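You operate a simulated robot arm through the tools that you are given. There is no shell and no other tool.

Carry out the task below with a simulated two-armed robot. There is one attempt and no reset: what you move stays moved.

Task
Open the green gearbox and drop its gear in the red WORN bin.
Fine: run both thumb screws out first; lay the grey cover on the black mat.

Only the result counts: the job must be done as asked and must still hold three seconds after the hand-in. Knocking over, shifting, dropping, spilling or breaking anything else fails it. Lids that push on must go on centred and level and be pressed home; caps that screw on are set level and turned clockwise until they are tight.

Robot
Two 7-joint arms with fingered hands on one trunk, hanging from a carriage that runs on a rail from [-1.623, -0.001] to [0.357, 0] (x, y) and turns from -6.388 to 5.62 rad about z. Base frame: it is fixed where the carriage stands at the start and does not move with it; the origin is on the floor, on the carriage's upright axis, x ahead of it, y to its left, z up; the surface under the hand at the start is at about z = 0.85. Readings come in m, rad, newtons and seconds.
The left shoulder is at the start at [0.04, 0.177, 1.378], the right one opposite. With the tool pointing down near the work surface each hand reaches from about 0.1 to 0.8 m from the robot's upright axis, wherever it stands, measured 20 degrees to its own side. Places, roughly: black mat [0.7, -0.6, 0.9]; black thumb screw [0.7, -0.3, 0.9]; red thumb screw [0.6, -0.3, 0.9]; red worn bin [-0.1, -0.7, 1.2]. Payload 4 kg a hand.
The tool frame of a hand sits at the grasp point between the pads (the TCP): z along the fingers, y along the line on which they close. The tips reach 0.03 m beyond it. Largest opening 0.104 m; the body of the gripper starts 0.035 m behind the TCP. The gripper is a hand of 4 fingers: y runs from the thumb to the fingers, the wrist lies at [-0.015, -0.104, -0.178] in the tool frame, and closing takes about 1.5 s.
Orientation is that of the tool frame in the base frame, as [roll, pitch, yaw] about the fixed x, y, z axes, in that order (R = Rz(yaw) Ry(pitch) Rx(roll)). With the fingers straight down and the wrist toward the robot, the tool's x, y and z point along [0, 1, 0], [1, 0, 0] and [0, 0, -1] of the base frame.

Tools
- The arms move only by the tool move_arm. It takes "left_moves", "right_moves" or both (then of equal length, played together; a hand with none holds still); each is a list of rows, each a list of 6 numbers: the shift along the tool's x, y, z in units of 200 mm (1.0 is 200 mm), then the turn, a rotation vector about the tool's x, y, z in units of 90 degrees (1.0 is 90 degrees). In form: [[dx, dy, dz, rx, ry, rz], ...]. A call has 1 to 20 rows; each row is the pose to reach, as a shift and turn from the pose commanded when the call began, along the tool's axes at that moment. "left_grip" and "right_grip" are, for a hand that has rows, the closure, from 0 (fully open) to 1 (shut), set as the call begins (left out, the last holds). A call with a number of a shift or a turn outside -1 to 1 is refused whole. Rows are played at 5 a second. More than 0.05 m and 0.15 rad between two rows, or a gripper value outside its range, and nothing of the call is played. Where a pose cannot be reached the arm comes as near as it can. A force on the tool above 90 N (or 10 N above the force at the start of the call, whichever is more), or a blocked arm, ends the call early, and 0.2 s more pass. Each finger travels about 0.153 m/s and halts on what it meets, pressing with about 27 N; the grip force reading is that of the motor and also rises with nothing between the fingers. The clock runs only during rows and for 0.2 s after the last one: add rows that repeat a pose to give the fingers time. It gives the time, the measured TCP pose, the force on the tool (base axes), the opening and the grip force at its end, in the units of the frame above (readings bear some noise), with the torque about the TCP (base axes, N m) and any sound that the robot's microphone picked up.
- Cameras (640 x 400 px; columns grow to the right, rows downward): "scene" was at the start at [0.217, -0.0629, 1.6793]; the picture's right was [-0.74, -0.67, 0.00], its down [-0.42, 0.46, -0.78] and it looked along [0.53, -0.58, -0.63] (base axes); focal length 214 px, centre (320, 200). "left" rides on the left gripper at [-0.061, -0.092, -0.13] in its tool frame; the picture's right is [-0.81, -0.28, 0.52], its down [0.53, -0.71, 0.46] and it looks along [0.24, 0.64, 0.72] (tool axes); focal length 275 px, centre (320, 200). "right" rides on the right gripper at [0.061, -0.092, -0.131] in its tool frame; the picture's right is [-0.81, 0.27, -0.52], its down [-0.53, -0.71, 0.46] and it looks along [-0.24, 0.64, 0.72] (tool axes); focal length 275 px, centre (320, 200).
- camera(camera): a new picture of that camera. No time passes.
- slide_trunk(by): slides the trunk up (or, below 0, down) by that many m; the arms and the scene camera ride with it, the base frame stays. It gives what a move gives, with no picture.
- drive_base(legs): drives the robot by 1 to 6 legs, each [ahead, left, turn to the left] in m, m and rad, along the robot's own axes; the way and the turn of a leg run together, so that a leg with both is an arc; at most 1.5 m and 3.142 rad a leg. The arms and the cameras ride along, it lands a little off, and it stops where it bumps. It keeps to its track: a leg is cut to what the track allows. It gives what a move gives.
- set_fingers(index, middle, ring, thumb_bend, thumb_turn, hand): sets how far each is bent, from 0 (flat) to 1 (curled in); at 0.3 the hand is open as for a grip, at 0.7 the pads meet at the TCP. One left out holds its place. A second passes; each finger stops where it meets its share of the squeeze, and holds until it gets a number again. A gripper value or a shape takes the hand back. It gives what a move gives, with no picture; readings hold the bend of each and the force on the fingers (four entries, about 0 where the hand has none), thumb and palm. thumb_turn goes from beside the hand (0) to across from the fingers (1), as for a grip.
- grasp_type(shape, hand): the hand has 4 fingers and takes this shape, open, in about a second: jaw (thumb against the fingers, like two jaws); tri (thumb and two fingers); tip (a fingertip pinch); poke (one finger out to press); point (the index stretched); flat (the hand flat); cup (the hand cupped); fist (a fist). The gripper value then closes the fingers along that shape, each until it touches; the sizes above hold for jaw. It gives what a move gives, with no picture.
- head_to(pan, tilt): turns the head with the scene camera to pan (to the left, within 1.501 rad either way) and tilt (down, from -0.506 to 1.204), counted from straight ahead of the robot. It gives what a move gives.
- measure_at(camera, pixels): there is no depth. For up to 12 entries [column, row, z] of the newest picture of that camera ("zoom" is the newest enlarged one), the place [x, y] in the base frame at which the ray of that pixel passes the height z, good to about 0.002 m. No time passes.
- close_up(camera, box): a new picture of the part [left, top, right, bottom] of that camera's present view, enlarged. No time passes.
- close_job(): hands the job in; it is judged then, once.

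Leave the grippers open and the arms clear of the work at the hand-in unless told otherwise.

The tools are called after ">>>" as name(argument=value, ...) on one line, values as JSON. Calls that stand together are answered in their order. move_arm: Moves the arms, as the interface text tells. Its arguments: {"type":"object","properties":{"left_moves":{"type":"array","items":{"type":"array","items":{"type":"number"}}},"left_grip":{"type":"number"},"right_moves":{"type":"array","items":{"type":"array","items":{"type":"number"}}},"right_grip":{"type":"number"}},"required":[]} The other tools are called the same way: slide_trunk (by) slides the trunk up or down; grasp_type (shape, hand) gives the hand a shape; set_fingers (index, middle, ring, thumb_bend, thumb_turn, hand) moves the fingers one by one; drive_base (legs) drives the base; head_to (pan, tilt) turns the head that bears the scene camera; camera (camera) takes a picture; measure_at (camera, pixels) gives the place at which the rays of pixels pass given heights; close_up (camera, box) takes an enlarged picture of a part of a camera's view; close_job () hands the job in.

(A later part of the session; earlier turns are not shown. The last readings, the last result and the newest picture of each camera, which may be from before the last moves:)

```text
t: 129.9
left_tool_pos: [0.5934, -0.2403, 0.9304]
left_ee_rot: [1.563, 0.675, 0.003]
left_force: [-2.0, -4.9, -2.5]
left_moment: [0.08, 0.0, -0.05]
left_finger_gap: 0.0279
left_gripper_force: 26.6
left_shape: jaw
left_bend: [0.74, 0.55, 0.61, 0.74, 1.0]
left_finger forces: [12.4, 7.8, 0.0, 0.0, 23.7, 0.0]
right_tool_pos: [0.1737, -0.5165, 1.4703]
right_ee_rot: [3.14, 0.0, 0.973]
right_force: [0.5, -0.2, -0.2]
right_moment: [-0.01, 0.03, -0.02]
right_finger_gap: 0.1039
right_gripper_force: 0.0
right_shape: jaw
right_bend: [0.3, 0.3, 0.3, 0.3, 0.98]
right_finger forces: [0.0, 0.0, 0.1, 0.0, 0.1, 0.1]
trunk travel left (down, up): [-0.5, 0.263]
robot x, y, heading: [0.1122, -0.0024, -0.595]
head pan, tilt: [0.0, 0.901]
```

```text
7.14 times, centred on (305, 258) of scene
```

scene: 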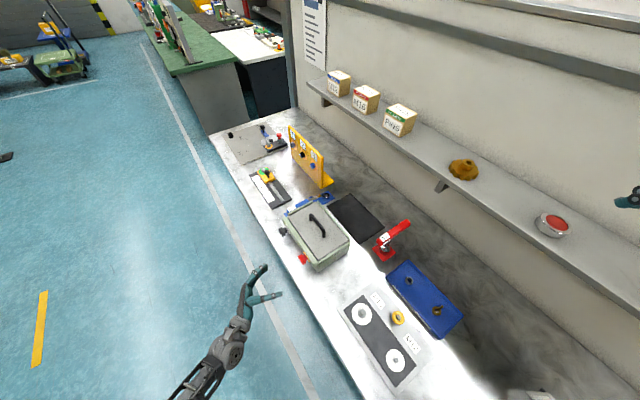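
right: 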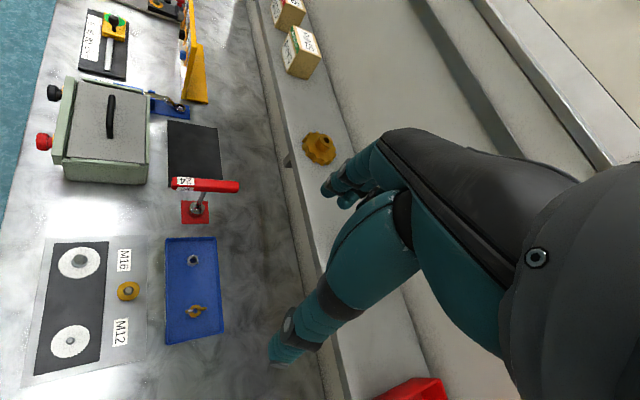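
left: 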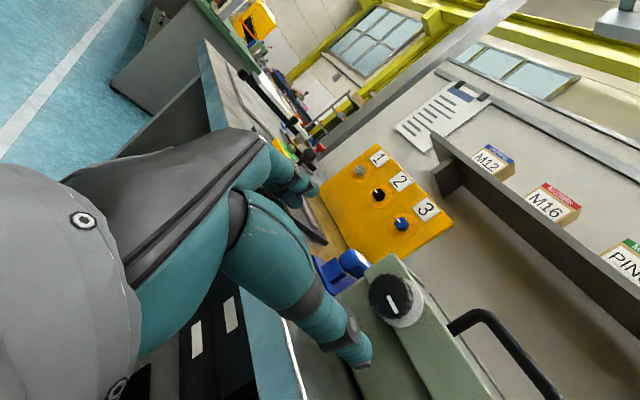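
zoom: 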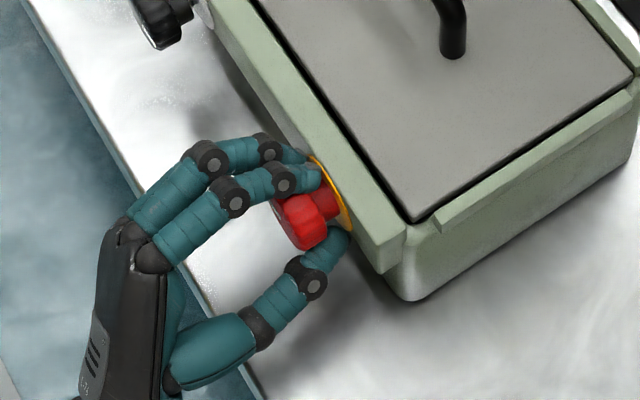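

The red knob is held (gap 27.9 mm, 12.4 / 7.8 / 23.7 N). I turn it 60° counter-clockwise with a slight retreat.

>>> move_arm(left_moves=[[0, 0, 0, 0, 0, -0.083], [0, 0, 0, 0, 0, -0.167], [0, 0, -0.001, 0, 0, -0.25], [0, 0, -0.002, 0, 0, -0.333], [0, 0, -0.003, 0, 0, -0.417], [0, 0, -0.003, 0, 0, -0.5], [0, 0, -0.004, 0, 0, -0.583], [0, 0, -0.005, 0, 0, -0.667]])

>>> close_up(camera="left", box=[240, 180, 400, 320])

>>> close_up(camera="scene", box=[270, 230, 340, 286])

```text
t: 131.7
left_tool_pos: [0.595, -0.239, 0.9307]
left_ee_rot: [-1.517, 1.419, -3.08]
left_force: [1.7, -3.2, 7.5]
left_moment: [-0.17, -0.01, 0.0]
left_finger_gap: 0.0279
left_gripper_force: 26.7
left_shape: jaw
left_bend: [0.74, 0.55, 0.61, 0.75, 1.0]
left_finger forces: [14.8, 6.6, 0.1, 0.1, 21.8, 0.0]
right_tool_pos: [0.1741, -0.5169, 1.4688]
right_ee_rot: [3.14, -0.001, 0.97]
right_force: [0.2, 0.2, -0.5]
right_moment: [-0.02, 0.0, 0.02]
right_finger_gap: 0.1038
right_gripper_force: 0.1
right_shape: jaw
right_bend: [0.3, 0.3, 0.3, 0.3, 0.98]
right_finger forces: [0.0, 0.0, 0.1, 0.0, 0.1, 0.0]
trunk travel left (down, up): [-0.5, 0.263]
robot x, y, heading: [0.1113, 0.0006, -0.599]
head pan, tilt: [0.0, 0.901]
```

```text
2.86 times, centred on (320, 250) of left
```

zoom: 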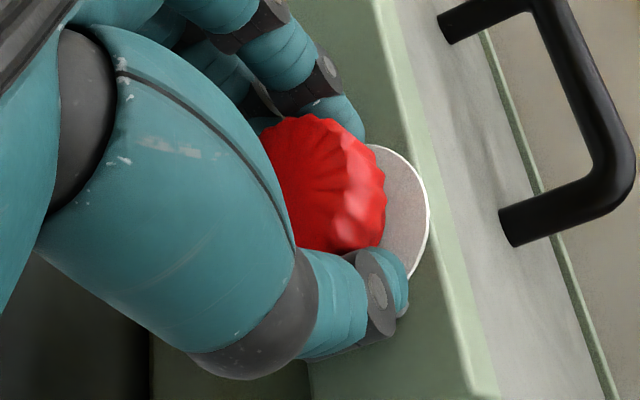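

```text
7.14 times, centred on (305, 258) of scene
```

zoom: 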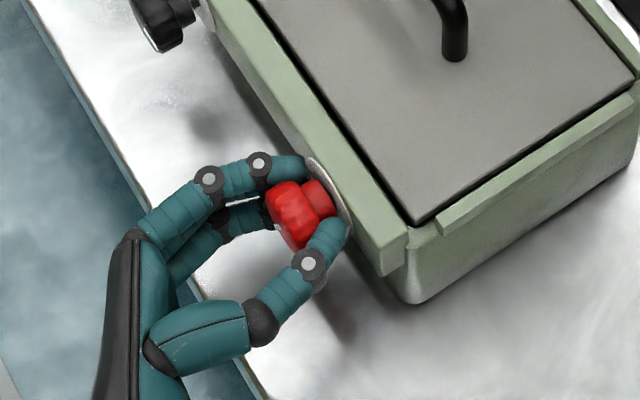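

The red ring has turned white as well, with no slip. I continue another 60°.

>>> move_arm(left_moves=[[0, 0, -0.001, 0, 0, -0.083], [0, 0, -0.001, 0, 0, -0.167], [0, 0, -0.002, 0, 0, -0.25], [0, 0, -0.003, 0, 0, -0.333], [0, 0, -0.004, 0, 0, -0.417], [0, 0, -0.004, 0, 0, -0.5], [0, 0, -0.005, 0, 0, -0.583], [0, 0, -0.005, 0, 0, -0.667]])

>>> close_up(camera="left", box=[240, 180, 400, 320])

>>> close_up(camera="scene", box=[270, 230, 340, 286])

```text
t: 133.5
left_tool_pos: [0.5969, -0.2368, 0.9282]
left_ee_rot: [-1.57, 0.374, -3.137]
left_force: [9.6, -11.6, 10.4]
left_moment: [-0.3, -0.03, 0.18]
left_finger_gap: 0.0273
left_gripper_force: 26.4
left_shape: jaw
left_bend: [0.74, 0.56, 0.61, 0.75, 0.98]
left_finger forces: [14.9, 7.1, 0.1, 0.0, 26.4, 0.0]
right_tool_pos: [0.1764, -0.5168, 1.4693]
right_ee_rot: [3.138, -0.001, 0.972]
right_force: [-0.2, -0.6, -0.1]
right_moment: [-0.01, -0.02, 0.02]
right_finger_gap: 0.1039
right_gripper_force: 0.0
right_shape: jaw
right_bend: [0.3, 0.3, 0.3, 0.3, 0.98]
right_finger forces: [0.1, 0.0, 0.0, 0.1, 0.0, 0.0]
trunk travel left (down, up): [-0.5, 0.263]
robot x, y, heading: [0.1133, -0.001, -0.598]
head pan, tilt: [0.0, 0.901]
```

```text
2.86 times, centred on (320, 250) of left
```

zoom: 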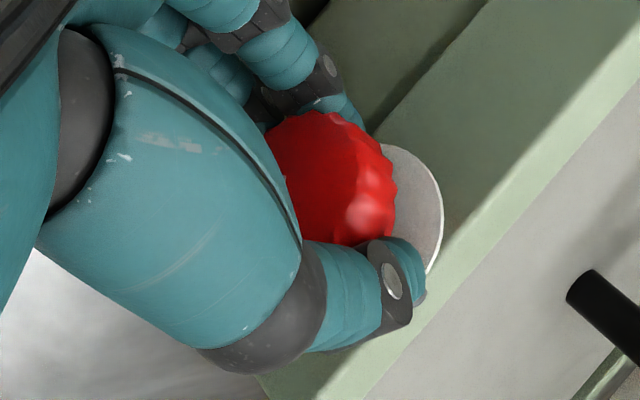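

```text
7.14 times, centred on (305, 258) of scene
```

zoom: 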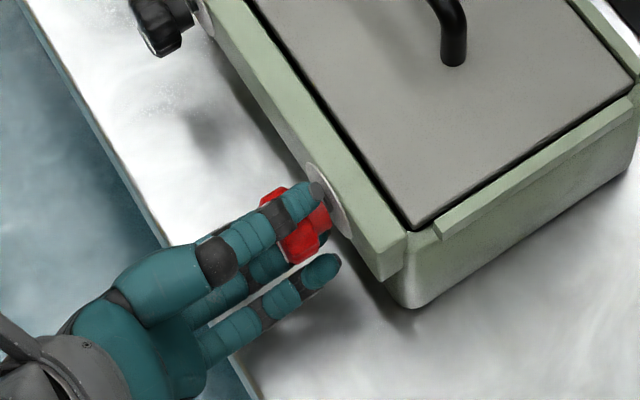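

120° turned, still no slip. I ease the y pull by moving 1.6 mm in, then turn a further 37°.

>>> move_arm(left_moves=[[0, 0, 0.008, 0, 0, 0], [0, 0, 0.008, 0, 0, -0.083], [0, 0, 0.008, 0, 0, -0.167], [0, 0, 0.008, 0, 0, -0.25], [0, 0, 0.008, 0, 0, -0.333], [0, 0, 0.008, 0, 0, -0.417]])

>>> close_up(camera="left", box=[240, 180, 400, 320])

>>> close_up(camera="scene", box=[270, 230, 340, 286])

```text
t: 135.1
left_tool_pos: [0.6025, -0.2121, 0.912]
left_ee_rot: [-1.624, -0.269, -3.117]
left_force: [-0.1, 0.1, -0.3]
left_moment: [-0.03, 0.0, 0.03]
left_finger_gap: 0.0206
left_gripper_force: 26.6
left_shape: jaw
left_bend: [0.75, 0.74, 0.61, 0.84, 0.98]
left_finger forces: [0.0, 0.1, 0.0, 0.0, 0.1, 0.1]
right_tool_pos: [0.1732, -0.516, 1.4674]
right_ee_rot: [3.141, -0.001, 0.97]
right_force: [-0.1, -0.2, 0.2]
right_moment: [0.01, -0.01, 0.0]
right_finger_gap: 0.1038
right_gripper_force: 0.2
right_shape: jaw
right_bend: [0.3, 0.3, 0.3, 0.3, 0.98]
right_finger forces: [0.0, 0.0, 0.0, 0.0, 0.0, 0.1]
trunk travel left (down, up): [-0.5, 0.263]
robot x, y, heading: [0.112, 0.0003, -0.595]
head pan, tilt: [0.0, 0.901]
stopped in row 6 (left hand): the arm was blocked; the commanded pose is now the measured one
```

```text
2.86 times, centred on (320, 250) of left
```

zoom: 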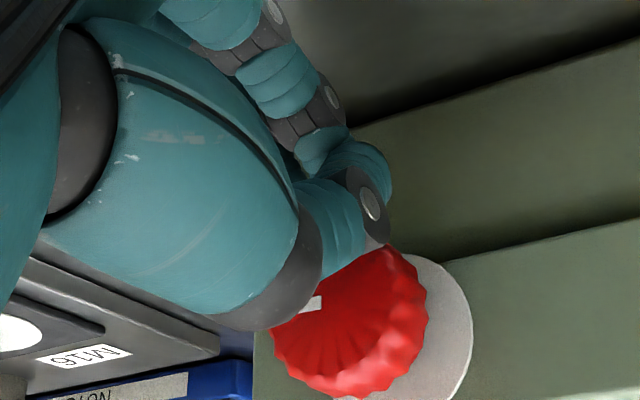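

```text
7.14 times, centred on (305, 258) of scene
```

zoom: 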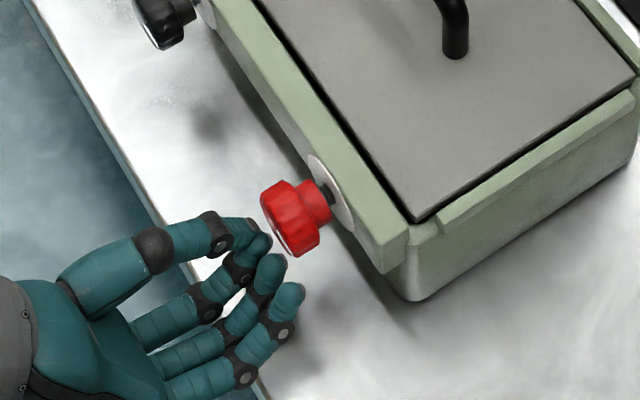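

The hand popped off at about 134° on the red knob. I open, back off 60 mm and unwind the wrist by 90°.

>>> move_arm(left_grip=0.0, left_moves=[[0, 0, -0.15, 0, 0, 0], [0, 0, -0.3, 0, 0, 0], [0, 0, -0.3, 0, 0, 0.083], [0, 0, -0.3, 0, 0, 0.167], [0, 0, -0.3, 0, 0, 0.25], [0, 0, -0.3, 0, 0, 0.333], [0, 0, -0.3, 0, 0, 0.417], [0, 0, -0.3, 0, 0, 0.5], [0, 0, -0.3, 0, 0, 0.583], [0, 0, -0.3, 0, 0, 0.667], [0, 0, -0.3, 0, 0, 0.75], [0, 0, -0.3, 0, 0, 0.833], [0, 0, -0.3, 0, 0, 0.917], [0, 0, -0.3, 0, 0, 1.0]])

>>> camera(camera="scene")

>>> camera(camera="left")

```text
t: 138.1
left_tool_pos: [0.5999, -0.1557, 0.9146]
left_ee_rot: [-1.747, 1.294, 2.984]
left_force: [-0.7, -1.0, -0.4]
left_moment: [-0.01, -0.03, 0.02]
left_finger_gap: 0.1037
left_gripper_force: 0.1
left_shape: jaw
left_bend: [0.3, 0.3, 0.3, 0.3, 0.98]
left_finger forces: [0.0, 0.0, 0.0, 0.0, 0.1, 0.1]
right_tool_pos: [0.1734, -0.5155, 1.4681]
right_ee_rot: [-3.141, -0.001, 0.971]
right_force: [-0.2, 0.0, -0.2]
right_moment: [-0.03, -0.01, -0.02]
right_finger_gap: 0.1037
right_gripper_force: 0.0
right_shape: jaw
right_bend: [0.3, 0.3, 0.3, 0.3, 0.98]
right_finger forces: [0.1, 0.0, 0.0, 0.0, 0.0, 0.0]
trunk travel left (down, up): [-0.5, 0.263]
robot x, y, heading: [0.1134, -0.001, -0.594]
head pan, tilt: [0.0, 0.901]
```

```text
taken
```

scene: 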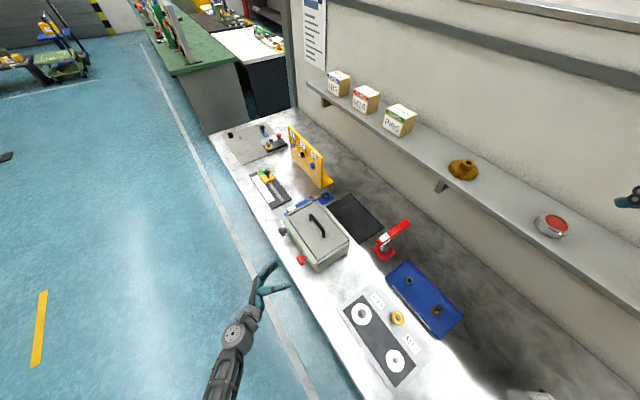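

```text
taken
```

left: 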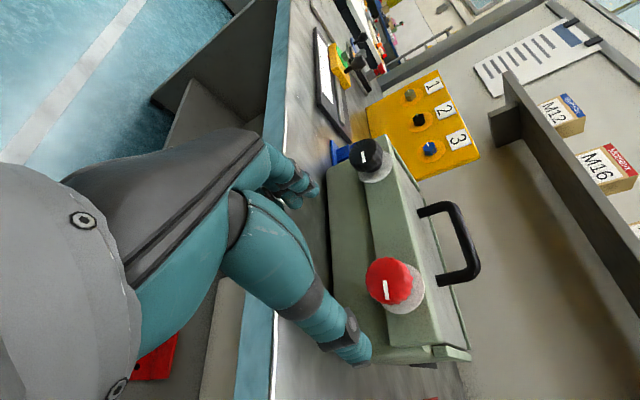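

Both marks are visible now, so I compare them enlarged.

>>> close_up(camera="left", box=[320, 120, 480, 320])

>>> close_up(camera="scene", box=[270, 210, 350, 274])

```text
2.00 times, centred on (400, 220) of left
```

zoom: 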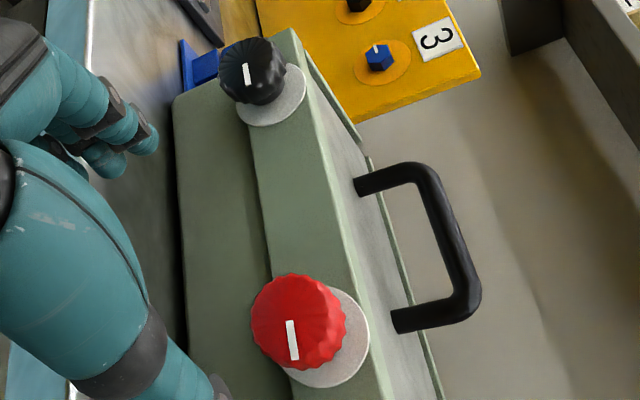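

```text
6.25 times, centred on (310, 242) of scene
```

zoom: 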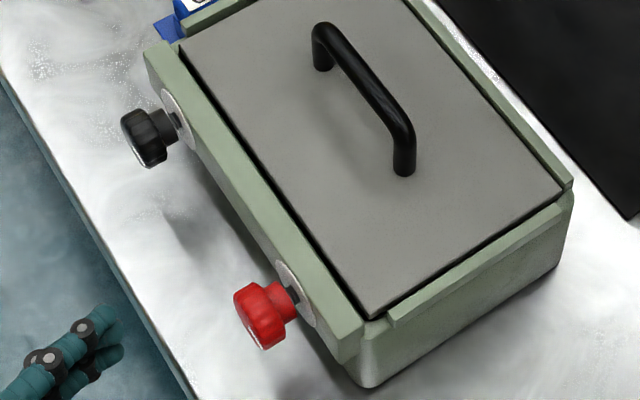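

Both marks now point the same way (about 177–180°) and both threads are equally exposed, so both screws are run out to their stops with white rings. Next is the cover: I raise the left hand clear.

>>> move_arm(left_moves=[[-0.1, -0.03, -0.2, 0, 0, 0], [-0.3, -0.09, -0.25, 0, 0, 0], [-0.5, -0.15, -0.25, 0, 0, 0], [-0.7, -0.21, -0.25, 0, 0, 0], [-0.92, -0.26, -0.25, 0, 0, 0]])

>>> move_arm(left_moves=[[-0.05, 0, 0, 0, 0.083, 0], [-0.1, 0, 0, 0, 0.167, 0], [-0.15, 0, 0, 0, 0.25, 0], [-0.2, 0, 0, 0, 0.333, 0], [-0.25, 0, 0, 0, 0.417, 0], [-0.3, 0, 0, 0, 0.5, 0], [-0.35, 0, 0, 0, 0.583, 0], [-0.4, 0, 0, 0, 0.667, 0], [-0.45, 0, 0, 0, 0.75, 0], [-0.5, 0, 0, 0, 0.833, 0], [-0.55, 0, 0, 0, 0.917, 0], [-0.6, 0, 0, 0, 1.0, 0]])

>>> camera(camera="scene")

```text
t: 139.3
left_tool_pos: [0.6016, -0.1113, 1.1086]
left_ee_rot: [-1.752, 1.293, 2.979]
left_force: [0.7, 0.0, -0.3]
left_moment: [-0.02, -0.02, 0.0]
left_finger_gap: 0.1037
left_gripper_force: 0.0
left_shape: jaw
left_bend: [0.3, 0.3, 0.3, 0.3, 0.98]
left_finger forces: [0.0, 0.0, 0.1, 0.0, 0.0, 0.0]
right_tool_pos: [0.1742, -0.5165, 1.4691]
right_ee_rot: [-3.141, 0.0, 0.971]
right_force: [0.8, 0.3, 0.1]
right_moment: [0.0, 0.01, 0.01]
right_finger_gap: 0.1037
right_gripper_force: 0.1
right_shape: jaw
right_bend: [0.3, 0.3, 0.3, 0.3, 0.98]
right_finger forces: [0.0, 0.0, 0.0, 0.0, 0.1, 0.1]
trunk travel left (down, up): [-0.5, 0.263]
robot x, y, heading: [0.1127, 0.0013, -0.597]
head pan, tilt: [0.0, 0.901]
```

```text
t: 141.9
left_tool_pos: [0.6327, -0.1172, 1.2239]
left_ee_rot: [-2.868, -0.05, 1.585]
left_force: [-0.4, 0.6, 1.1]
left_moment: [0.02, 0.04, 0.02]
left_finger_gap: 0.1039
left_gripper_force: 0.0
left_shape: jaw
left_bend: [0.3, 0.3, 0.3, 0.3, 0.98]
left_finger forces: [0.1, 0.0, 0.1, 0.1, 0.1, 0.0]
right_tool_pos: [0.1745, -0.516, 1.4688]
right_ee_rot: [3.141, -0.001, 0.972]
right_force: [0.1, -0.2, -0.1]
right_moment: [-0.01, 0.0, 0.03]
right_finger_gap: 0.1038
right_gripper_force: 0.0
right_shape: jaw
right_bend: [0.3, 0.3, 0.3, 0.3, 0.98]
right_finger forces: [0.2, 0.0, 0.0, 0.0, 0.0, 0.1]
trunk travel left (down, up): [-0.5, 0.263]
robot x, y, heading: [0.1113, -0.0008, -0.595]
head pan, tilt: [0.0, 0.901]
```

```text
taken
```

scene: 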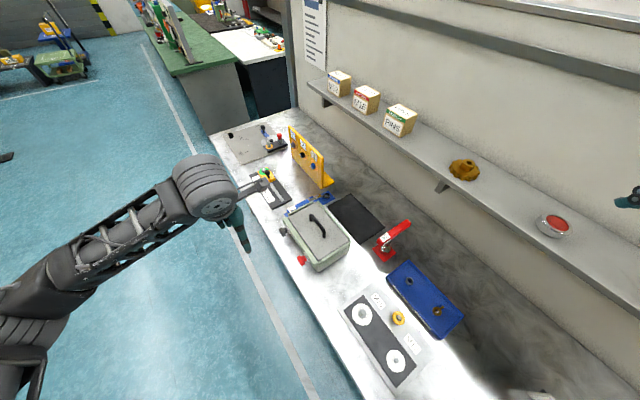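

The hand points down again in a natural posture. I level it and lift 0.17 m, then drive to x≈0.35 with heading about -1.2 to face the cover.

>>> move_arm(left_moves=[[0, 0, -0.17, -0.035, -0.006, 0], [0, 0, -0.34, -0.07, -0.013, 0], [0, 0, -0.51, -0.105, -0.019, 0], [0, 0, -0.68, -0.14, -0.026, 0], [0, 0, -0.85, -0.174, -0.032, 0]])

>>> drive_base(legs=[[0.198, 0.134, 0], [0, 0, -0.6]])

>>> head_to(pan=0.1, tilt=1.0)

>>> camera(camera="scene")

```text
t: 143.1
left_tool_pos: [0.6773, -0.1253, 1.3861]
left_ee_rot: [3.139, 0.004, 1.59]
left_force: [-0.1, 0.0, 0.3]
left_moment: [0.0, 0.01, 0.0]
left_finger_gap: 0.1035
left_gripper_force: 0.0
left_shape: jaw
left_bend: [0.3, 0.3, 0.3, 0.3, 0.98]
left_finger forces: [0.1, 0.0, 0.0, 0.0, 0.0, 0.0]
right_tool_pos: [0.1744, -0.5161, 1.4687]
right_ee_rot: [-3.142, 0.0, 0.97]
right_force: [-0.2, -0.4, 0.7]
right_moment: [0.03, 0.02, 0.03]
right_finger_gap: 0.1038
right_gripper_force: 0.1
right_shape: jaw
right_bend: [0.3, 0.3, 0.3, 0.3, 0.98]
right_finger forces: [0.1, 0.0, 0.1, 0.0, 0.0, 0.1]
trunk travel left (down, up): [-0.5, 0.263]
robot x, y, heading: [0.1126, -0.002, -0.595]
head pan, tilt: [0.0, 0.901]
```

```text
t: 146.6
left_tool_pos: [0.7468, -0.4225, 1.3871]
left_ee_rot: [3.139, 0.001, 0.991]
left_force: [0.1, -0.8, -0.6]
left_moment: [0.01, 0.05, 0.01]
left_finger_gap: 0.1039
left_gripper_force: 0.1
left_shape: jaw
left_bend: [0.3, 0.3, 0.3, 0.3, 0.98]
left_finger forces: [0.0, 0.0, 0.0, 0.0, 0.0, 0.1]
right_tool_pos: [0.1112, -0.4622, 1.4687]
right_ee_rot: [-3.141, 0.0, 0.374]
right_force: [-0.1, 0.4, -0.1]
right_moment: [0.02, -0.02, -0.03]
right_finger_gap: 0.1039
right_gripper_force: 0.0
right_shape: jaw
right_bend: [0.3, 0.3, 0.3, 0.3, 0.98]
right_finger forces: [0.0, 0.0, 0.1, 0.0, 0.1, 0.0]
trunk travel left (down, up): [-0.5, 0.263]
robot x, y, heading: [0.3507, -0.0026, -1.189]
head pan, tilt: [0.0, 0.901]
```

```text
t: 147.2
left_tool_pos: [0.7468, -0.4216, 1.3877]
left_ee_rot: [3.139, 0.002, 0.991]
left_force: [-0.7, -0.5, 0.4]
left_moment: [0.0, -0.04, 0.0]
left_finger_gap: 0.1036
left_gripper_force: 0.0
left_shape: jaw
left_bend: [0.3, 0.3, 0.3, 0.3, 0.98]
left_finger forces: [0.1, 0.0, 0.1, 0.0, 0.0, 0.0]
right_tool_pos: [0.1115, -0.4622, 1.4687]
right_ee_rot: [-3.141, 0.0, 0.372]
right_force: [0.0, -0.8, 0.4]
right_moment: [-0.02, 0.01, -0.01]
right_finger_gap: 0.1037
right_gripper_force: 0.0
right_shape: jaw
right_bend: [0.3, 0.3, 0.3, 0.3, 0.98]
right_finger forces: [0.1, 0.1, 0.1, 0.1, 0.1, 0.0]
trunk travel left (down, up): [-0.5, 0.263]
robot x, y, heading: [0.3517, 0.001, -1.194]
head pan, tilt: [0.099, 1.0]
```

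```text
taken
```

scene: 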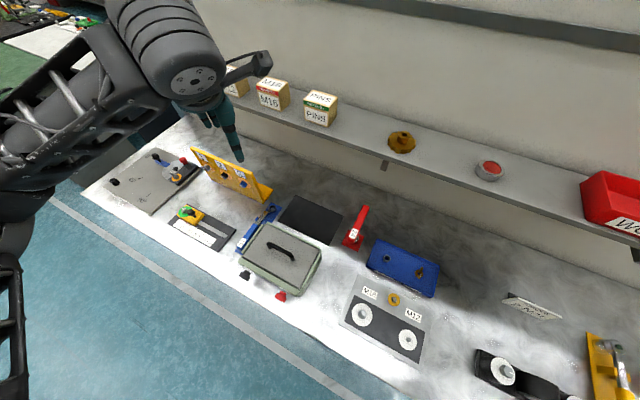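

Facing the bench now, with the WORN bin visible at right. I bring the left hand above the handle, turned so its fingers close across the bar (along y).

>>> move_arm(left_moves=[[0, -0.066, 0.06, 0, 0, 0.079], [0, -0.132, 0.12, 0, 0, 0.158], [0, -0.2, 0.19, 0, 0, 0.237], [0, -0.265, 0.25, 0, 0, 0.316], [0, -0.33, 0.31, 0, 0, 0.394], [0, -0.4, 0.37, 0, 0, 0.473], [0, -0.464, 0.44, 0, 0, 0.552], [0, -0.53, 0.5, 0, 0, 0.631]])

>>> camera(camera="left")

>>> close_up(camera="scene", box=[220, 180, 380, 310])

```text
t: 149.0
left_tool_pos: [0.6586, -0.3638, 1.2864]
left_ee_rot: [3.138, 0.0, -0.003]
left_force: [0.7, 0.7, 0.6]
left_moment: [-0.01, 0.01, -0.01]
left_finger_gap: 0.1037
left_gripper_force: 0.2
left_shape: jaw
left_bend: [0.3, 0.3, 0.3, 0.3, 0.98]
left_finger forces: [0.0, 0.0, 0.0, 0.0, 0.0, 0.0]
right_tool_pos: [0.1108, -0.4616, 1.4684]
right_ee_rot: [-3.141, -0.001, 0.374]
right_force: [-0.2, -0.4, 0.7]
right_moment: [-0.01, 0.0, 0.02]
right_finger_gap: 0.1036
right_gripper_force: 0.0
right_shape: jaw
right_bend: [0.3, 0.3, 0.3, 0.3, 0.98]
right_finger forces: [0.0, 0.0, 0.0, 0.0, 0.0, 0.0]
trunk travel left (down, up): [-0.5, 0.263]
robot x, y, heading: [0.3489, -0.001, -1.198]
head pan, tilt: [0.099, 1.0]
```

```text
taken
```

left: 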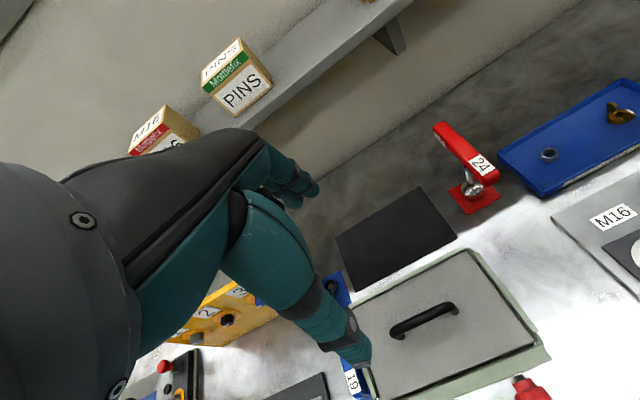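

```text
3.08 times, centred on (300, 245) of scene
```

zoom: 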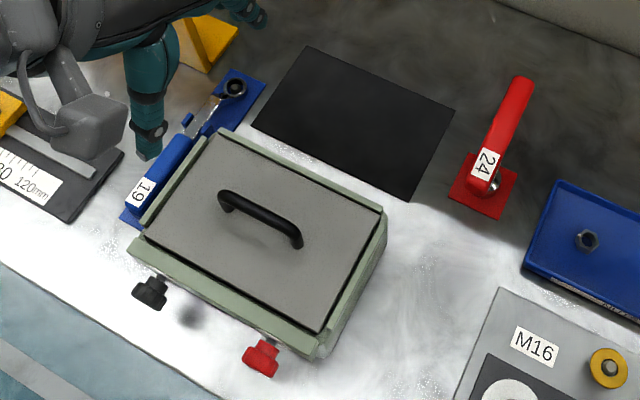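

Triangulating the handle bar from both views.

>>> measure_at(camera="scene", pixels=[[281.2, 246.6, 0.98], [281.2, 246.6, 0.99], [281.2, 246.6, 1.0], [269.2, 242.4, 0.99], [292.9, 255.4, 0.99], [296.3, 195, 0.85], [343, 216, 0.85], [277.5, 222, 0.85], [328.5, 245, 0.85]])

>>> measure_at(camera="left", pixels=[[426, 316, 0.98], [426, 316, 0.99], [426, 316, 1.0], [396, 331, 0.99], [456, 308, 0.99], [423, 188, 0.85], [335, 236, 0.85], [352, 292, 0.85], [456, 242, 0.85]])

>>> close_up(camera="left", box=[340, 240, 560, 400])

```text
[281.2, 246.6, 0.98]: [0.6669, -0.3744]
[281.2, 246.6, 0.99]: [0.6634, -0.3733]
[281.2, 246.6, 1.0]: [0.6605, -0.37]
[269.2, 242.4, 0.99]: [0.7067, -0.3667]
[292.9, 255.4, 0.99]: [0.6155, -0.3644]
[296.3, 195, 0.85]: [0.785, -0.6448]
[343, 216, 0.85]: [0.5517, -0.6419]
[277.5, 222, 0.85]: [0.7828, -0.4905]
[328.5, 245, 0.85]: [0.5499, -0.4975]
```

```text
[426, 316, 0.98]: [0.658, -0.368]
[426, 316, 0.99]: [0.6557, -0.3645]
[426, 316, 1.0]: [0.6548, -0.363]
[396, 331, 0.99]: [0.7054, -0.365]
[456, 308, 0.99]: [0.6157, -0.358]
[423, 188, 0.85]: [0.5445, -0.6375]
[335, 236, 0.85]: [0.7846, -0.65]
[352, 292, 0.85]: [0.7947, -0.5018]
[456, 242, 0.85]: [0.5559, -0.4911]
```

```text
2.50 times, centred on (450, 320) of left
```

zoom: 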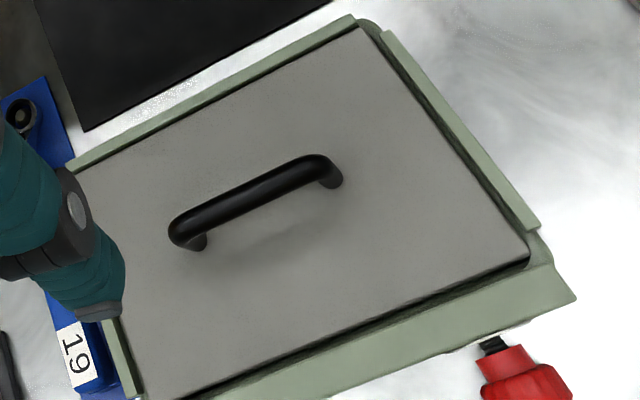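

The handle's centre is about [0.660, -0.365], top near z 1.0; the mat's centre is [0.668, -0.569]. I lower straight over the handle to z≈1.05 first.

>>> move_arm(left_moves=[[0, 0.005, 0.24, 0, 0, 0], [0, 0.005, 0.48, 0, 0, 0], [0, 0.005, 0.72, 0, 0, 0], [0, 0.005, 0.95, 0, 0, 0], [0, 0.005, 1.0, 0, 0, 0]])

>>> move_arm(left_moves=[[0, 0, 0.09, 0, 0, 0], [0, 0, 0.18, 0, 0, 0], [0, 0, 0.18, 0, 0, 0]])

>>> camera(camera="left")

>>> close_up(camera="scene", box=[220, 180, 380, 310])

```text
t: 150.2
left_tool_pos: [0.6567, -0.3675, 1.0862]
left_ee_rot: [3.138, 0.0, 0.0]
left_force: [0.5, 0.1, 0.7]
left_moment: [0.04, 0.02, 0.0]
left_finger_gap: 0.1038
left_gripper_force: 0.1
left_shape: jaw
left_bend: [0.3, 0.3, 0.3, 0.3, 0.98]
left_finger forces: [0.0, 0.0, 0.0, 0.0, 0.1, 0.0]
right_tool_pos: [0.1117, -0.4612, 1.4683]
right_ee_rot: [3.141, -0.001, 0.373]
right_force: [0.2, -0.3, 0.8]
right_moment: [0.01, 0.01, 0.01]
right_finger_gap: 0.1037
right_gripper_force: 0.0
right_shape: jaw
right_bend: [0.3, 0.3, 0.3, 0.3, 0.98]
right_finger forces: [0.0, 0.0, 0.1, 0.0, 0.1, 0.0]
trunk travel left (down, up): [-0.5, 0.263]
robot x, y, heading: [0.3522, 0.0027, -1.193]
head pan, tilt: [0.099, 1.0]
```

```text
t: 151.0
left_tool_pos: [0.6578, -0.3678, 1.0512]
left_ee_rot: [3.139, 0.001, -0.001]
left_force: [-0.1, -0.4, 0.7]
left_moment: [0.02, 0.04, 0.01]
left_finger_gap: 0.1036
left_gripper_force: 0.1
left_shape: jaw
left_bend: [0.3, 0.3, 0.3, 0.3, 0.98]
left_finger forces: [0.0, 0.1, 0.0, 0.1, 0.1, 0.0]
right_tool_pos: [0.1115, -0.4614, 1.4685]
right_ee_rot: [-3.141, 0.002, 0.373]
right_force: [-0.4, 0.7, 0.3]
right_moment: [-0.01, 0.02, -0.04]
right_finger_gap: 0.1038
right_gripper_force: 0.2
right_shape: jaw
right_bend: [0.3, 0.3, 0.3, 0.3, 0.98]
right_finger forces: [0.1, 0.0, 0.1, 0.0, 0.0, 0.1]
trunk travel left (down, up): [-0.5, 0.263]
robot x, y, heading: [0.3489, 0.0007, -1.193]
head pan, tilt: [0.099, 1.0]
```

```text
taken
```

left: 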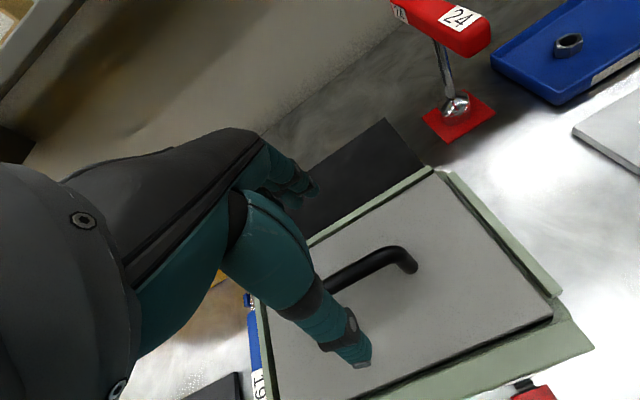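

```text
3.08 times, centred on (300, 245) of scene
```

zoom: 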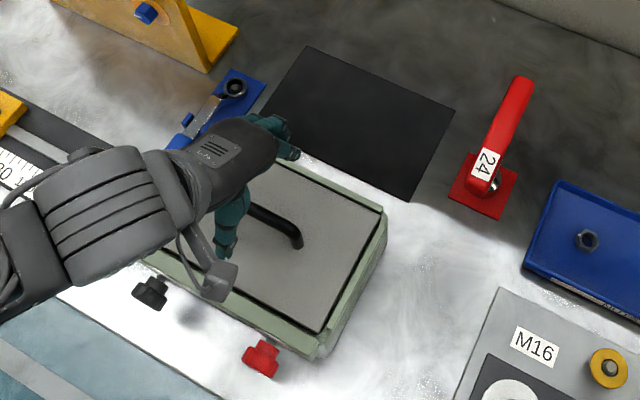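

The bar passes through the predicted grasp point (about (351,272)). I go down to z≈0.998 and close.

>>> move_arm(left_moves=[[0, 0, 0.1, 0, 0, 0], [0, 0, 0.2, 0, 0, 0], [0, 0, 0.26, 0, 0, 0], [0, 0, 0.26, 0, 0, 0]])

>>> move_arm(left_grip=1.0, left_moves=[[0, 0, 0, 0, 0, 0], [0, 0, 0, 0, 0, 0], [0, 0, 0, 0, 0, 0], [0, 0, 0, 0, 0, 0], [0, 0, 0, 0, 0, 0], [0, 0, 0, 0, 0, 0], [0, 0, 0, 0, 0, 0], [0, 0, 0, 0, 0, 0]])

>>> close_up(camera="left", box=[240, 160, 560, 400])

>>> close_up(camera="scene", box=[220, 180, 380, 310])

```text
t: 152.0
left_tool_pos: [0.6592, -0.3665, 0.9976]
left_ee_rot: [3.141, 0.0, 0.0]
left_force: [0.1, -0.6, 0.3]
left_moment: [-0.01, -0.01, 0.01]
left_finger_gap: 0.1036
left_gripper_force: 0.1
left_shape: jaw
left_bend: [0.3, 0.3, 0.3, 0.3, 0.98]
left_finger forces: [0.0, 0.0, 0.0, 0.0, 0.0, 0.0]
right_tool_pos: [0.1113, -0.462, 1.4688]
right_ee_rot: [-3.14, -0.001, 0.373]
right_force: [0.2, 1.0, 0.2]
right_moment: [-0.04, -0.02, 0.02]
right_finger_gap: 0.1038
right_gripper_force: 0.0
right_shape: jaw
right_bend: [0.3, 0.3, 0.3, 0.3, 0.98]
right_finger forces: [0.0, 0.1, 0.1, 0.0, 0.0, 0.0]
trunk travel left (down, up): [-0.5, 0.263]
robot x, y, heading: [0.3502, 0.0057, -1.194]
head pan, tilt: [0.099, 1.0]
```

```text
t: 153.8
left_tool_pos: [0.6593, -0.3673, 0.998]
left_ee_rot: [3.14, 0.002, -0.001]
left_force: [-0.3, 0.6, -5.1]
left_moment: [-0.03, 0.03, -0.05]
left_finger_gap: 0.0054
left_gripper_force: 27.1
left_shape: jaw
left_bend: [0.71, 0.71, 0.69, 0.75, 1.0]
left_finger forces: [13.5, 4.2, 2.4, 0.1, 21.6, 0.1]
right_tool_pos: [0.1113, -0.4609, 1.4669]
right_ee_rot: [3.141, 0.0, 0.373]
right_force: [1.1, 0.1, 0.7]
right_moment: [-0.03, -0.01, 0.04]
right_finger_gap: 0.1039
right_gripper_force: 0.0
right_shape: jaw
right_bend: [0.3, 0.3, 0.3, 0.3, 0.98]
right_finger forces: [0.0, 0.0, 0.1, 0.0, 0.0, 0.1]
trunk travel left (down, up): [-0.5, 0.263]
robot x, y, heading: [0.3497, 0.0038, -1.191]
head pan, tilt: [0.099, 1.0]
```

```text
1.67 times, centred on (400, 280) of left
```

zoom: 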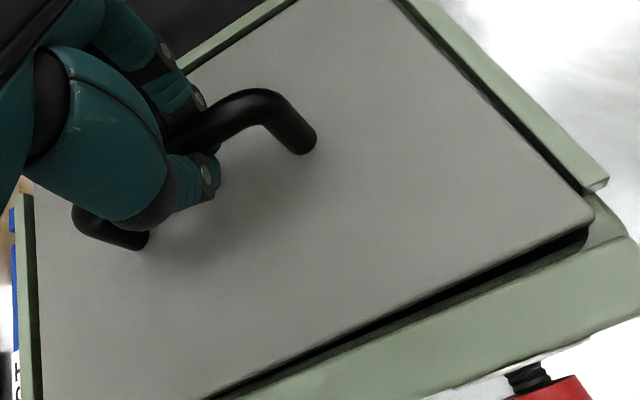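

```text
3.08 times, centred on (300, 245) of scene
```

zoom: 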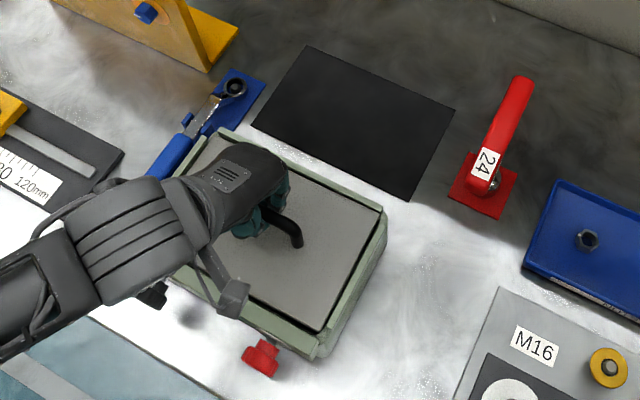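

The bar is held in the fingers. I lift slowly, 20 mm first, watching the force.

>>> move_arm(left_moves=[[0, 0, -0.025, 0, 0, 0], [0, 0, -0.05, 0, 0, 0], [0, 0, -0.075, 0, 0, 0], [0, 0, -0.1, 0, 0, 0]])

>>> close_up(camera="scene", box=[220, 180, 380, 310])

>>> close_up(camera="left", box=[240, 160, 560, 400])

```text
t: 154.8
left_tool_pos: [0.658, -0.3677, 1.0178]
left_ee_rot: [3.139, 0.0, -0.001]
left_force: [-0.7, 0.4, -5.8]
left_moment: [0.03, 0.04, 0.06]
left_finger_gap: 0.0059
left_gripper_force: 27.2
left_shape: jaw
left_bend: [0.71, 0.71, 0.7, 0.75, 1.0]
left_finger forces: [13.9, 4.2, 2.6, 0.0, 21.0, 0.1]
right_tool_pos: [0.1116, -0.4617, 1.4699]
right_ee_rot: [-3.141, 0.0, 0.373]
right_force: [-0.2, -0.2, 0.9]
right_moment: [0.0, 0.01, 0.0]
right_finger_gap: 0.1039
right_gripper_force: 0.0
right_shape: jaw
right_bend: [0.3, 0.3, 0.3, 0.3, 0.98]
right_finger forces: [0.1, 0.0, 0.0, 0.0, 0.1, 0.0]
trunk travel left (down, up): [-0.5, 0.263]
robot x, y, heading: [0.3488, -0.002, -1.194]
head pan, tilt: [0.099, 1.0]
```

```text
3.08 times, centred on (300, 245) of scene
```

zoom: 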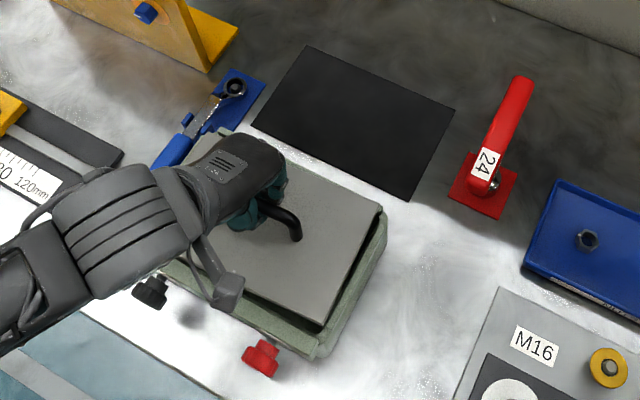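

```text
1.67 times, centred on (400, 280) of left
```

zoom: 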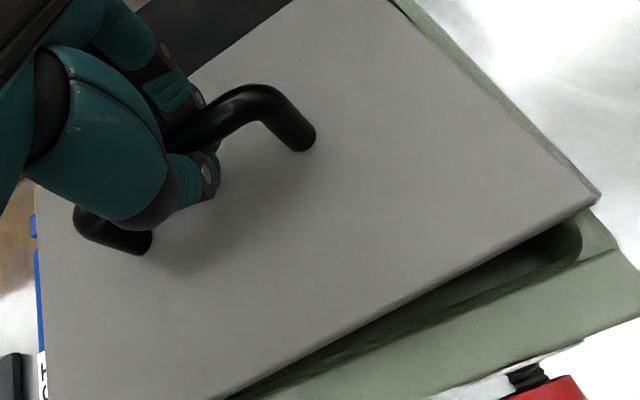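

The cover comes up freely. Before moving over the mat I check where the red wrench stands.

>>> measure_at(camera="scene", pixels=[[348.5, 241, 0.9], [348.5, 241, 0.95], [364, 205.5, 1.0], [364, 205.5, 1.1], [351, 237, 0.95], [342, 237, 0.85], [363.5, 238, 0.85], [359, 205, 1.05]])

>>> measure_at(camera="left", pixels=[[320, 200, 0.95]])

>>> move_arm(left_moves=[[0, 0, -0.1, 0, 0, 0], [0, 0, -0.2, 0, 0, 0], [0, 0, -0.3, 0, 0, 0], [0, 0, -0.4, 0, 0, 0]])

>>> camera(camera="left")

>>> camera(camera="scene")

```text
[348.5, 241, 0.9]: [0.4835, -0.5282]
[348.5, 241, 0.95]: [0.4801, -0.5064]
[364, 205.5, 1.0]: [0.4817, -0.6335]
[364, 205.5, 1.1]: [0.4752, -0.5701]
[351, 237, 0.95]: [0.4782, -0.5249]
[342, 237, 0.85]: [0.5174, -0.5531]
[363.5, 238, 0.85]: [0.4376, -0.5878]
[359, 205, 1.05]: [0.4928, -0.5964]
```

```text
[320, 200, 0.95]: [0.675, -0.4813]
```

```text
t: 155.8
left_tool_pos: [0.6588, -0.3667, 1.1002]
left_ee_rot: [3.14, 0.001, -0.001]
left_force: [-0.3, 0.2, -5.8]
left_moment: [-0.02, 0.06, 0.01]
left_finger_gap: 0.0056
left_gripper_force: 27.2
left_shape: jaw
left_bend: [0.71, 0.71, 0.7, 0.75, 1.0]
left_finger forces: [14.0, 4.2, 2.7, 0.1, 20.9, 0.0]
right_tool_pos: [0.1104, -0.4627, 1.4696]
right_ee_rot: [3.141, 0.001, 0.374]
right_force: [0.2, -0.5, 0.0]
right_moment: [-0.02, -0.03, -0.01]
right_finger_gap: 0.1038
right_gripper_force: 0.1
right_shape: jaw
right_bend: [0.3, 0.3, 0.3, 0.3, 0.98]
right_finger forces: [0.1, 0.0, 0.1, 0.1, 0.0, 0.0]
trunk travel left (down, up): [-0.5, 0.263]
robot x, y, heading: [0.3474, -0.0005, -1.19]
head pan, tilt: [0.099, 1.0]
```

```text
taken
```

left: 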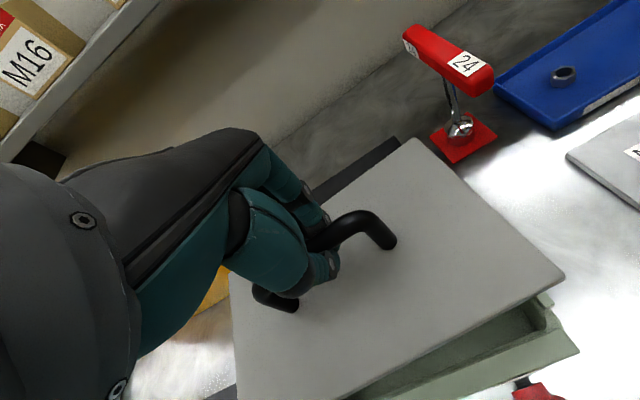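

```text
taken
```

scene: 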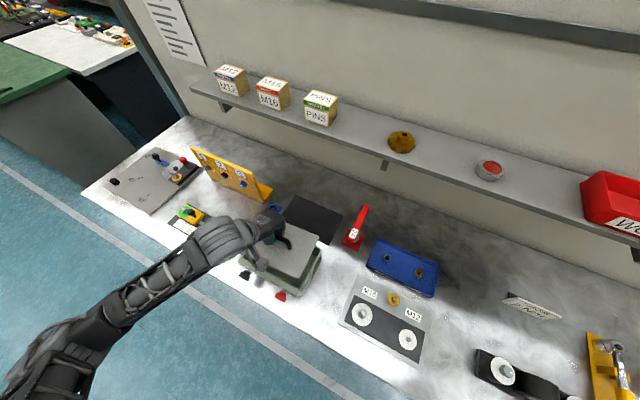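

The wrench stands at x≈0.48–0.50, well clear of where the cover will go (x ≥ 0.56). I check the shelf's front edge.

>>> measure_at(camera="scene", pixels=[[385, 160, 1.18], [385, 160, 1.2], [385, 160, 1.22], [270, 118, 1.2], [560, 225, 1.2], [585, 218, 1.2], [640, 240, 1.2]])

>>> close_up(camera="scene", box=[220, 60, 460, 240])

```text
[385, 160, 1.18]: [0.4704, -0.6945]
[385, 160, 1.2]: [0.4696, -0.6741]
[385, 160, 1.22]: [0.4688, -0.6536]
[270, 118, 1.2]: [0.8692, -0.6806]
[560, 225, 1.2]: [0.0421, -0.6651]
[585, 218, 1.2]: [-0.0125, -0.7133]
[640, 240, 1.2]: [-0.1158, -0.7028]
```

```text
2.22 times, centred on (340, 150) of scene
```

zoom: 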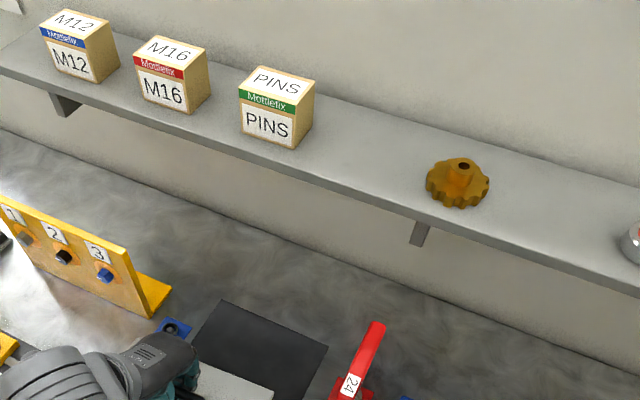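

The shelf edge is at y≈-0.67, so the hand clears it. I also check the yellow stand and blue wrench next to the mat's left end.

>>> measure_at(camera="scene", pixels=[[271, 195, 0.85], [258, 200, 0.85], [274, 208, 0.86], [281, 214, 0.86]])

>>> move_arm(left_moves=[[0.014, 0.2, 0, 0, 0, 0], [0.028, 0.4, 0, 0, 0, 0], [0.042, 0.6, 0, 0, 0, 0], [0.056, 0.8, 0, 0, 0, 0], [0.07, 1.0, 0, 0, 0, 0]])

>>> camera(camera="scene")

>>> camera(camera="left")

```text
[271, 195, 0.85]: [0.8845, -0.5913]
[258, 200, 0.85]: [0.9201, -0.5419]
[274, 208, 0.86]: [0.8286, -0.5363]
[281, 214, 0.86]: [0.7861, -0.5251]
```

```text
t: 157.0
left_tool_pos: [0.6722, -0.5677, 1.0995]
left_ee_rot: [3.14, 0.0, 0.003]
left_force: [0.0, 0.7, -4.5]
left_moment: [-0.01, 0.04, -0.01]
left_finger_gap: 0.0059
left_gripper_force: 26.7
left_shape: jaw
left_bend: [0.71, 0.71, 0.7, 0.76, 1.0]
left_finger forces: [14.0, 3.8, 2.5, 0.0, 20.4, 0.0]
right_tool_pos: [0.1103, -0.4615, 1.469]
right_ee_rot: [-3.141, 0.001, 0.376]
right_force: [-0.3, -0.9, -0.2]
right_moment: [0.01, 0.03, 0.02]
right_finger_gap: 0.1042
right_gripper_force: 0.0
right_shape: jaw
right_bend: [0.3, 0.3, 0.3, 0.3, 0.98]
right_finger forces: [0.0, 0.0, 0.0, 0.0, 0.0, 0.0]
trunk travel left (down, up): [-0.5, 0.263]
robot x, y, heading: [0.3464, -0.0018, -1.195]
head pan, tilt: [0.099, 1.0]
```

```text
taken
```

scene: 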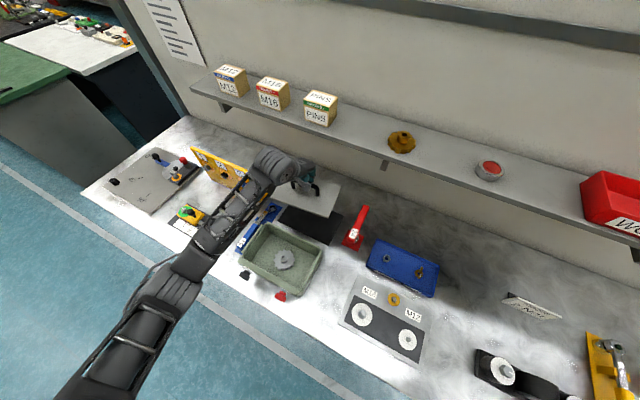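

```text
taken
```

left: 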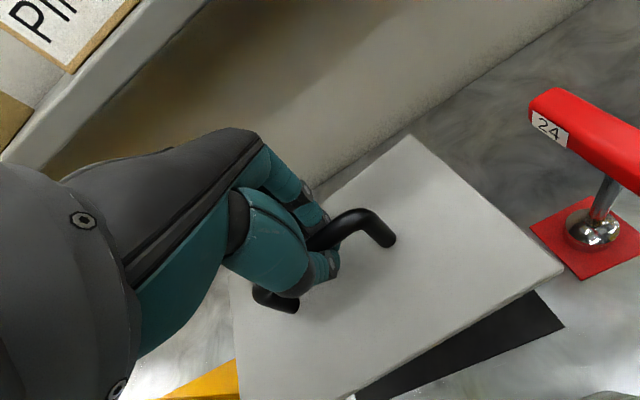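

The box is open and its gear is visible at (285,258). I check the cover's corners at its current height.

>>> measure_at(camera="left", pixels=[[410, 136, 1.058], [562, 267, 1.058], [232, 280, 1.058]])

>>> close_up(camera="scene", box=[220, 150, 400, 310])

```text
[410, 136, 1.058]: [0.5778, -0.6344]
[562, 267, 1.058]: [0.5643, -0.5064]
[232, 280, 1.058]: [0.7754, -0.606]
```

```text
2.50 times, centred on (310, 230) of scene
```

zoom: 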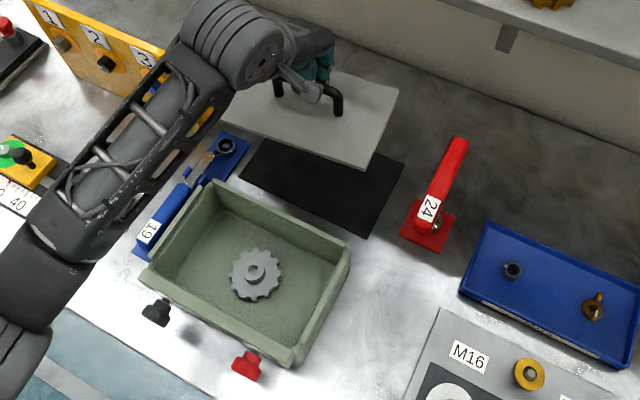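

The cover is nearly centred over the mat. I trim 3 mm and lower to about 25 mm above.

>>> move_arm(left_moves=[[-0.015, 0.015, 0.2, 0, 0, 0], [-0.015, 0.015, 0.4, 0, 0, 0], [-0.015, 0.015, 0.6, 0, 0, 0], [-0.015, 0.015, 0.8, 0, 0, 0], [-0.015, 0.015, 0.87, 0, 0, 0], [-0.015, 0.015, 0.87, 0, 0, 0]])

>>> close_up(camera="scene", box=[220, 150, 400, 310])

>>> camera(camera="left")

```text
t: 158.4
left_tool_pos: [0.6694, -0.5694, 0.9243]
left_ee_rot: [3.139, 0.0, 0.0]
left_force: [-0.1, 0.3, -5.0]
left_moment: [0.02, 0.07, 0.02]
left_finger_gap: 0.0062
left_gripper_force: 26.8
left_shape: jaw
left_bend: [0.71, 0.71, 0.7, 0.76, 1.0]
left_finger forces: [14.3, 3.6, 2.6, 0.0, 20.0, 0.0]
right_tool_pos: [0.1112, -0.4616, 1.469]
right_ee_rot: [3.141, -0.001, 0.375]
right_force: [0.6, 0.6, -0.6]
right_moment: [0.0, 0.05, 0.03]
right_finger_gap: 0.104
right_gripper_force: 0.0
right_shape: jaw
right_bend: [0.3, 0.3, 0.3, 0.3, 0.98]
right_finger forces: [0.1, 0.1, 0.0, 0.0, 0.2, 0.1]
trunk travel left (down, up): [-0.5, 0.263]
robot x, y, heading: [0.3493, -0.002, -1.194]
head pan, tilt: [0.099, 1.0]
```

```text
2.50 times, centred on (310, 230) of scene
```

zoom: 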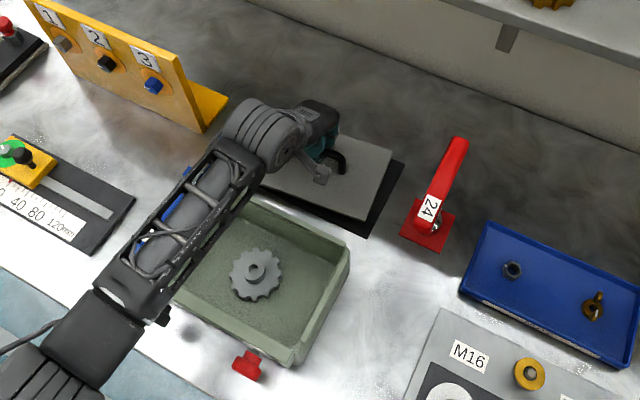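

```text
taken
```

left: 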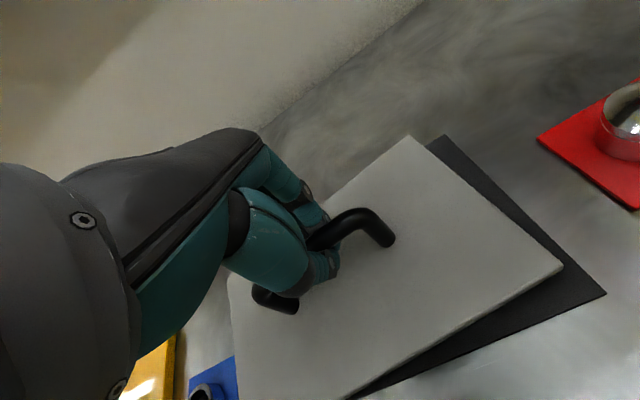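

Measuring the cover's right-hand corners at z≈0.883 against the mat.

>>> measure_at(camera="scene", pixels=[[338, 209.2, 0.883], [328, 238, 0.883], [343.5, 214.5, 0.85], [328.8, 244.5, 0.85]])

>>> measure_at(camera="left", pixels=[[409, 136, 0.883], [562, 267, 0.883], [444, 135, 0.85], [606, 293, 0.85], [229, 280, 0.883]])

```text
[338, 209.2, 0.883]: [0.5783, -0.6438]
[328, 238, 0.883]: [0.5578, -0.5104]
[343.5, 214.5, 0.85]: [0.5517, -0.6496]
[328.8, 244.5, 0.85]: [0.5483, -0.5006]
```

```text
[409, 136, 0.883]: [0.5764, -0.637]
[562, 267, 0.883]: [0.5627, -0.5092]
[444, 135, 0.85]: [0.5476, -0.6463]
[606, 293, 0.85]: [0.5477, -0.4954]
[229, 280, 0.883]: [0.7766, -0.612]
```

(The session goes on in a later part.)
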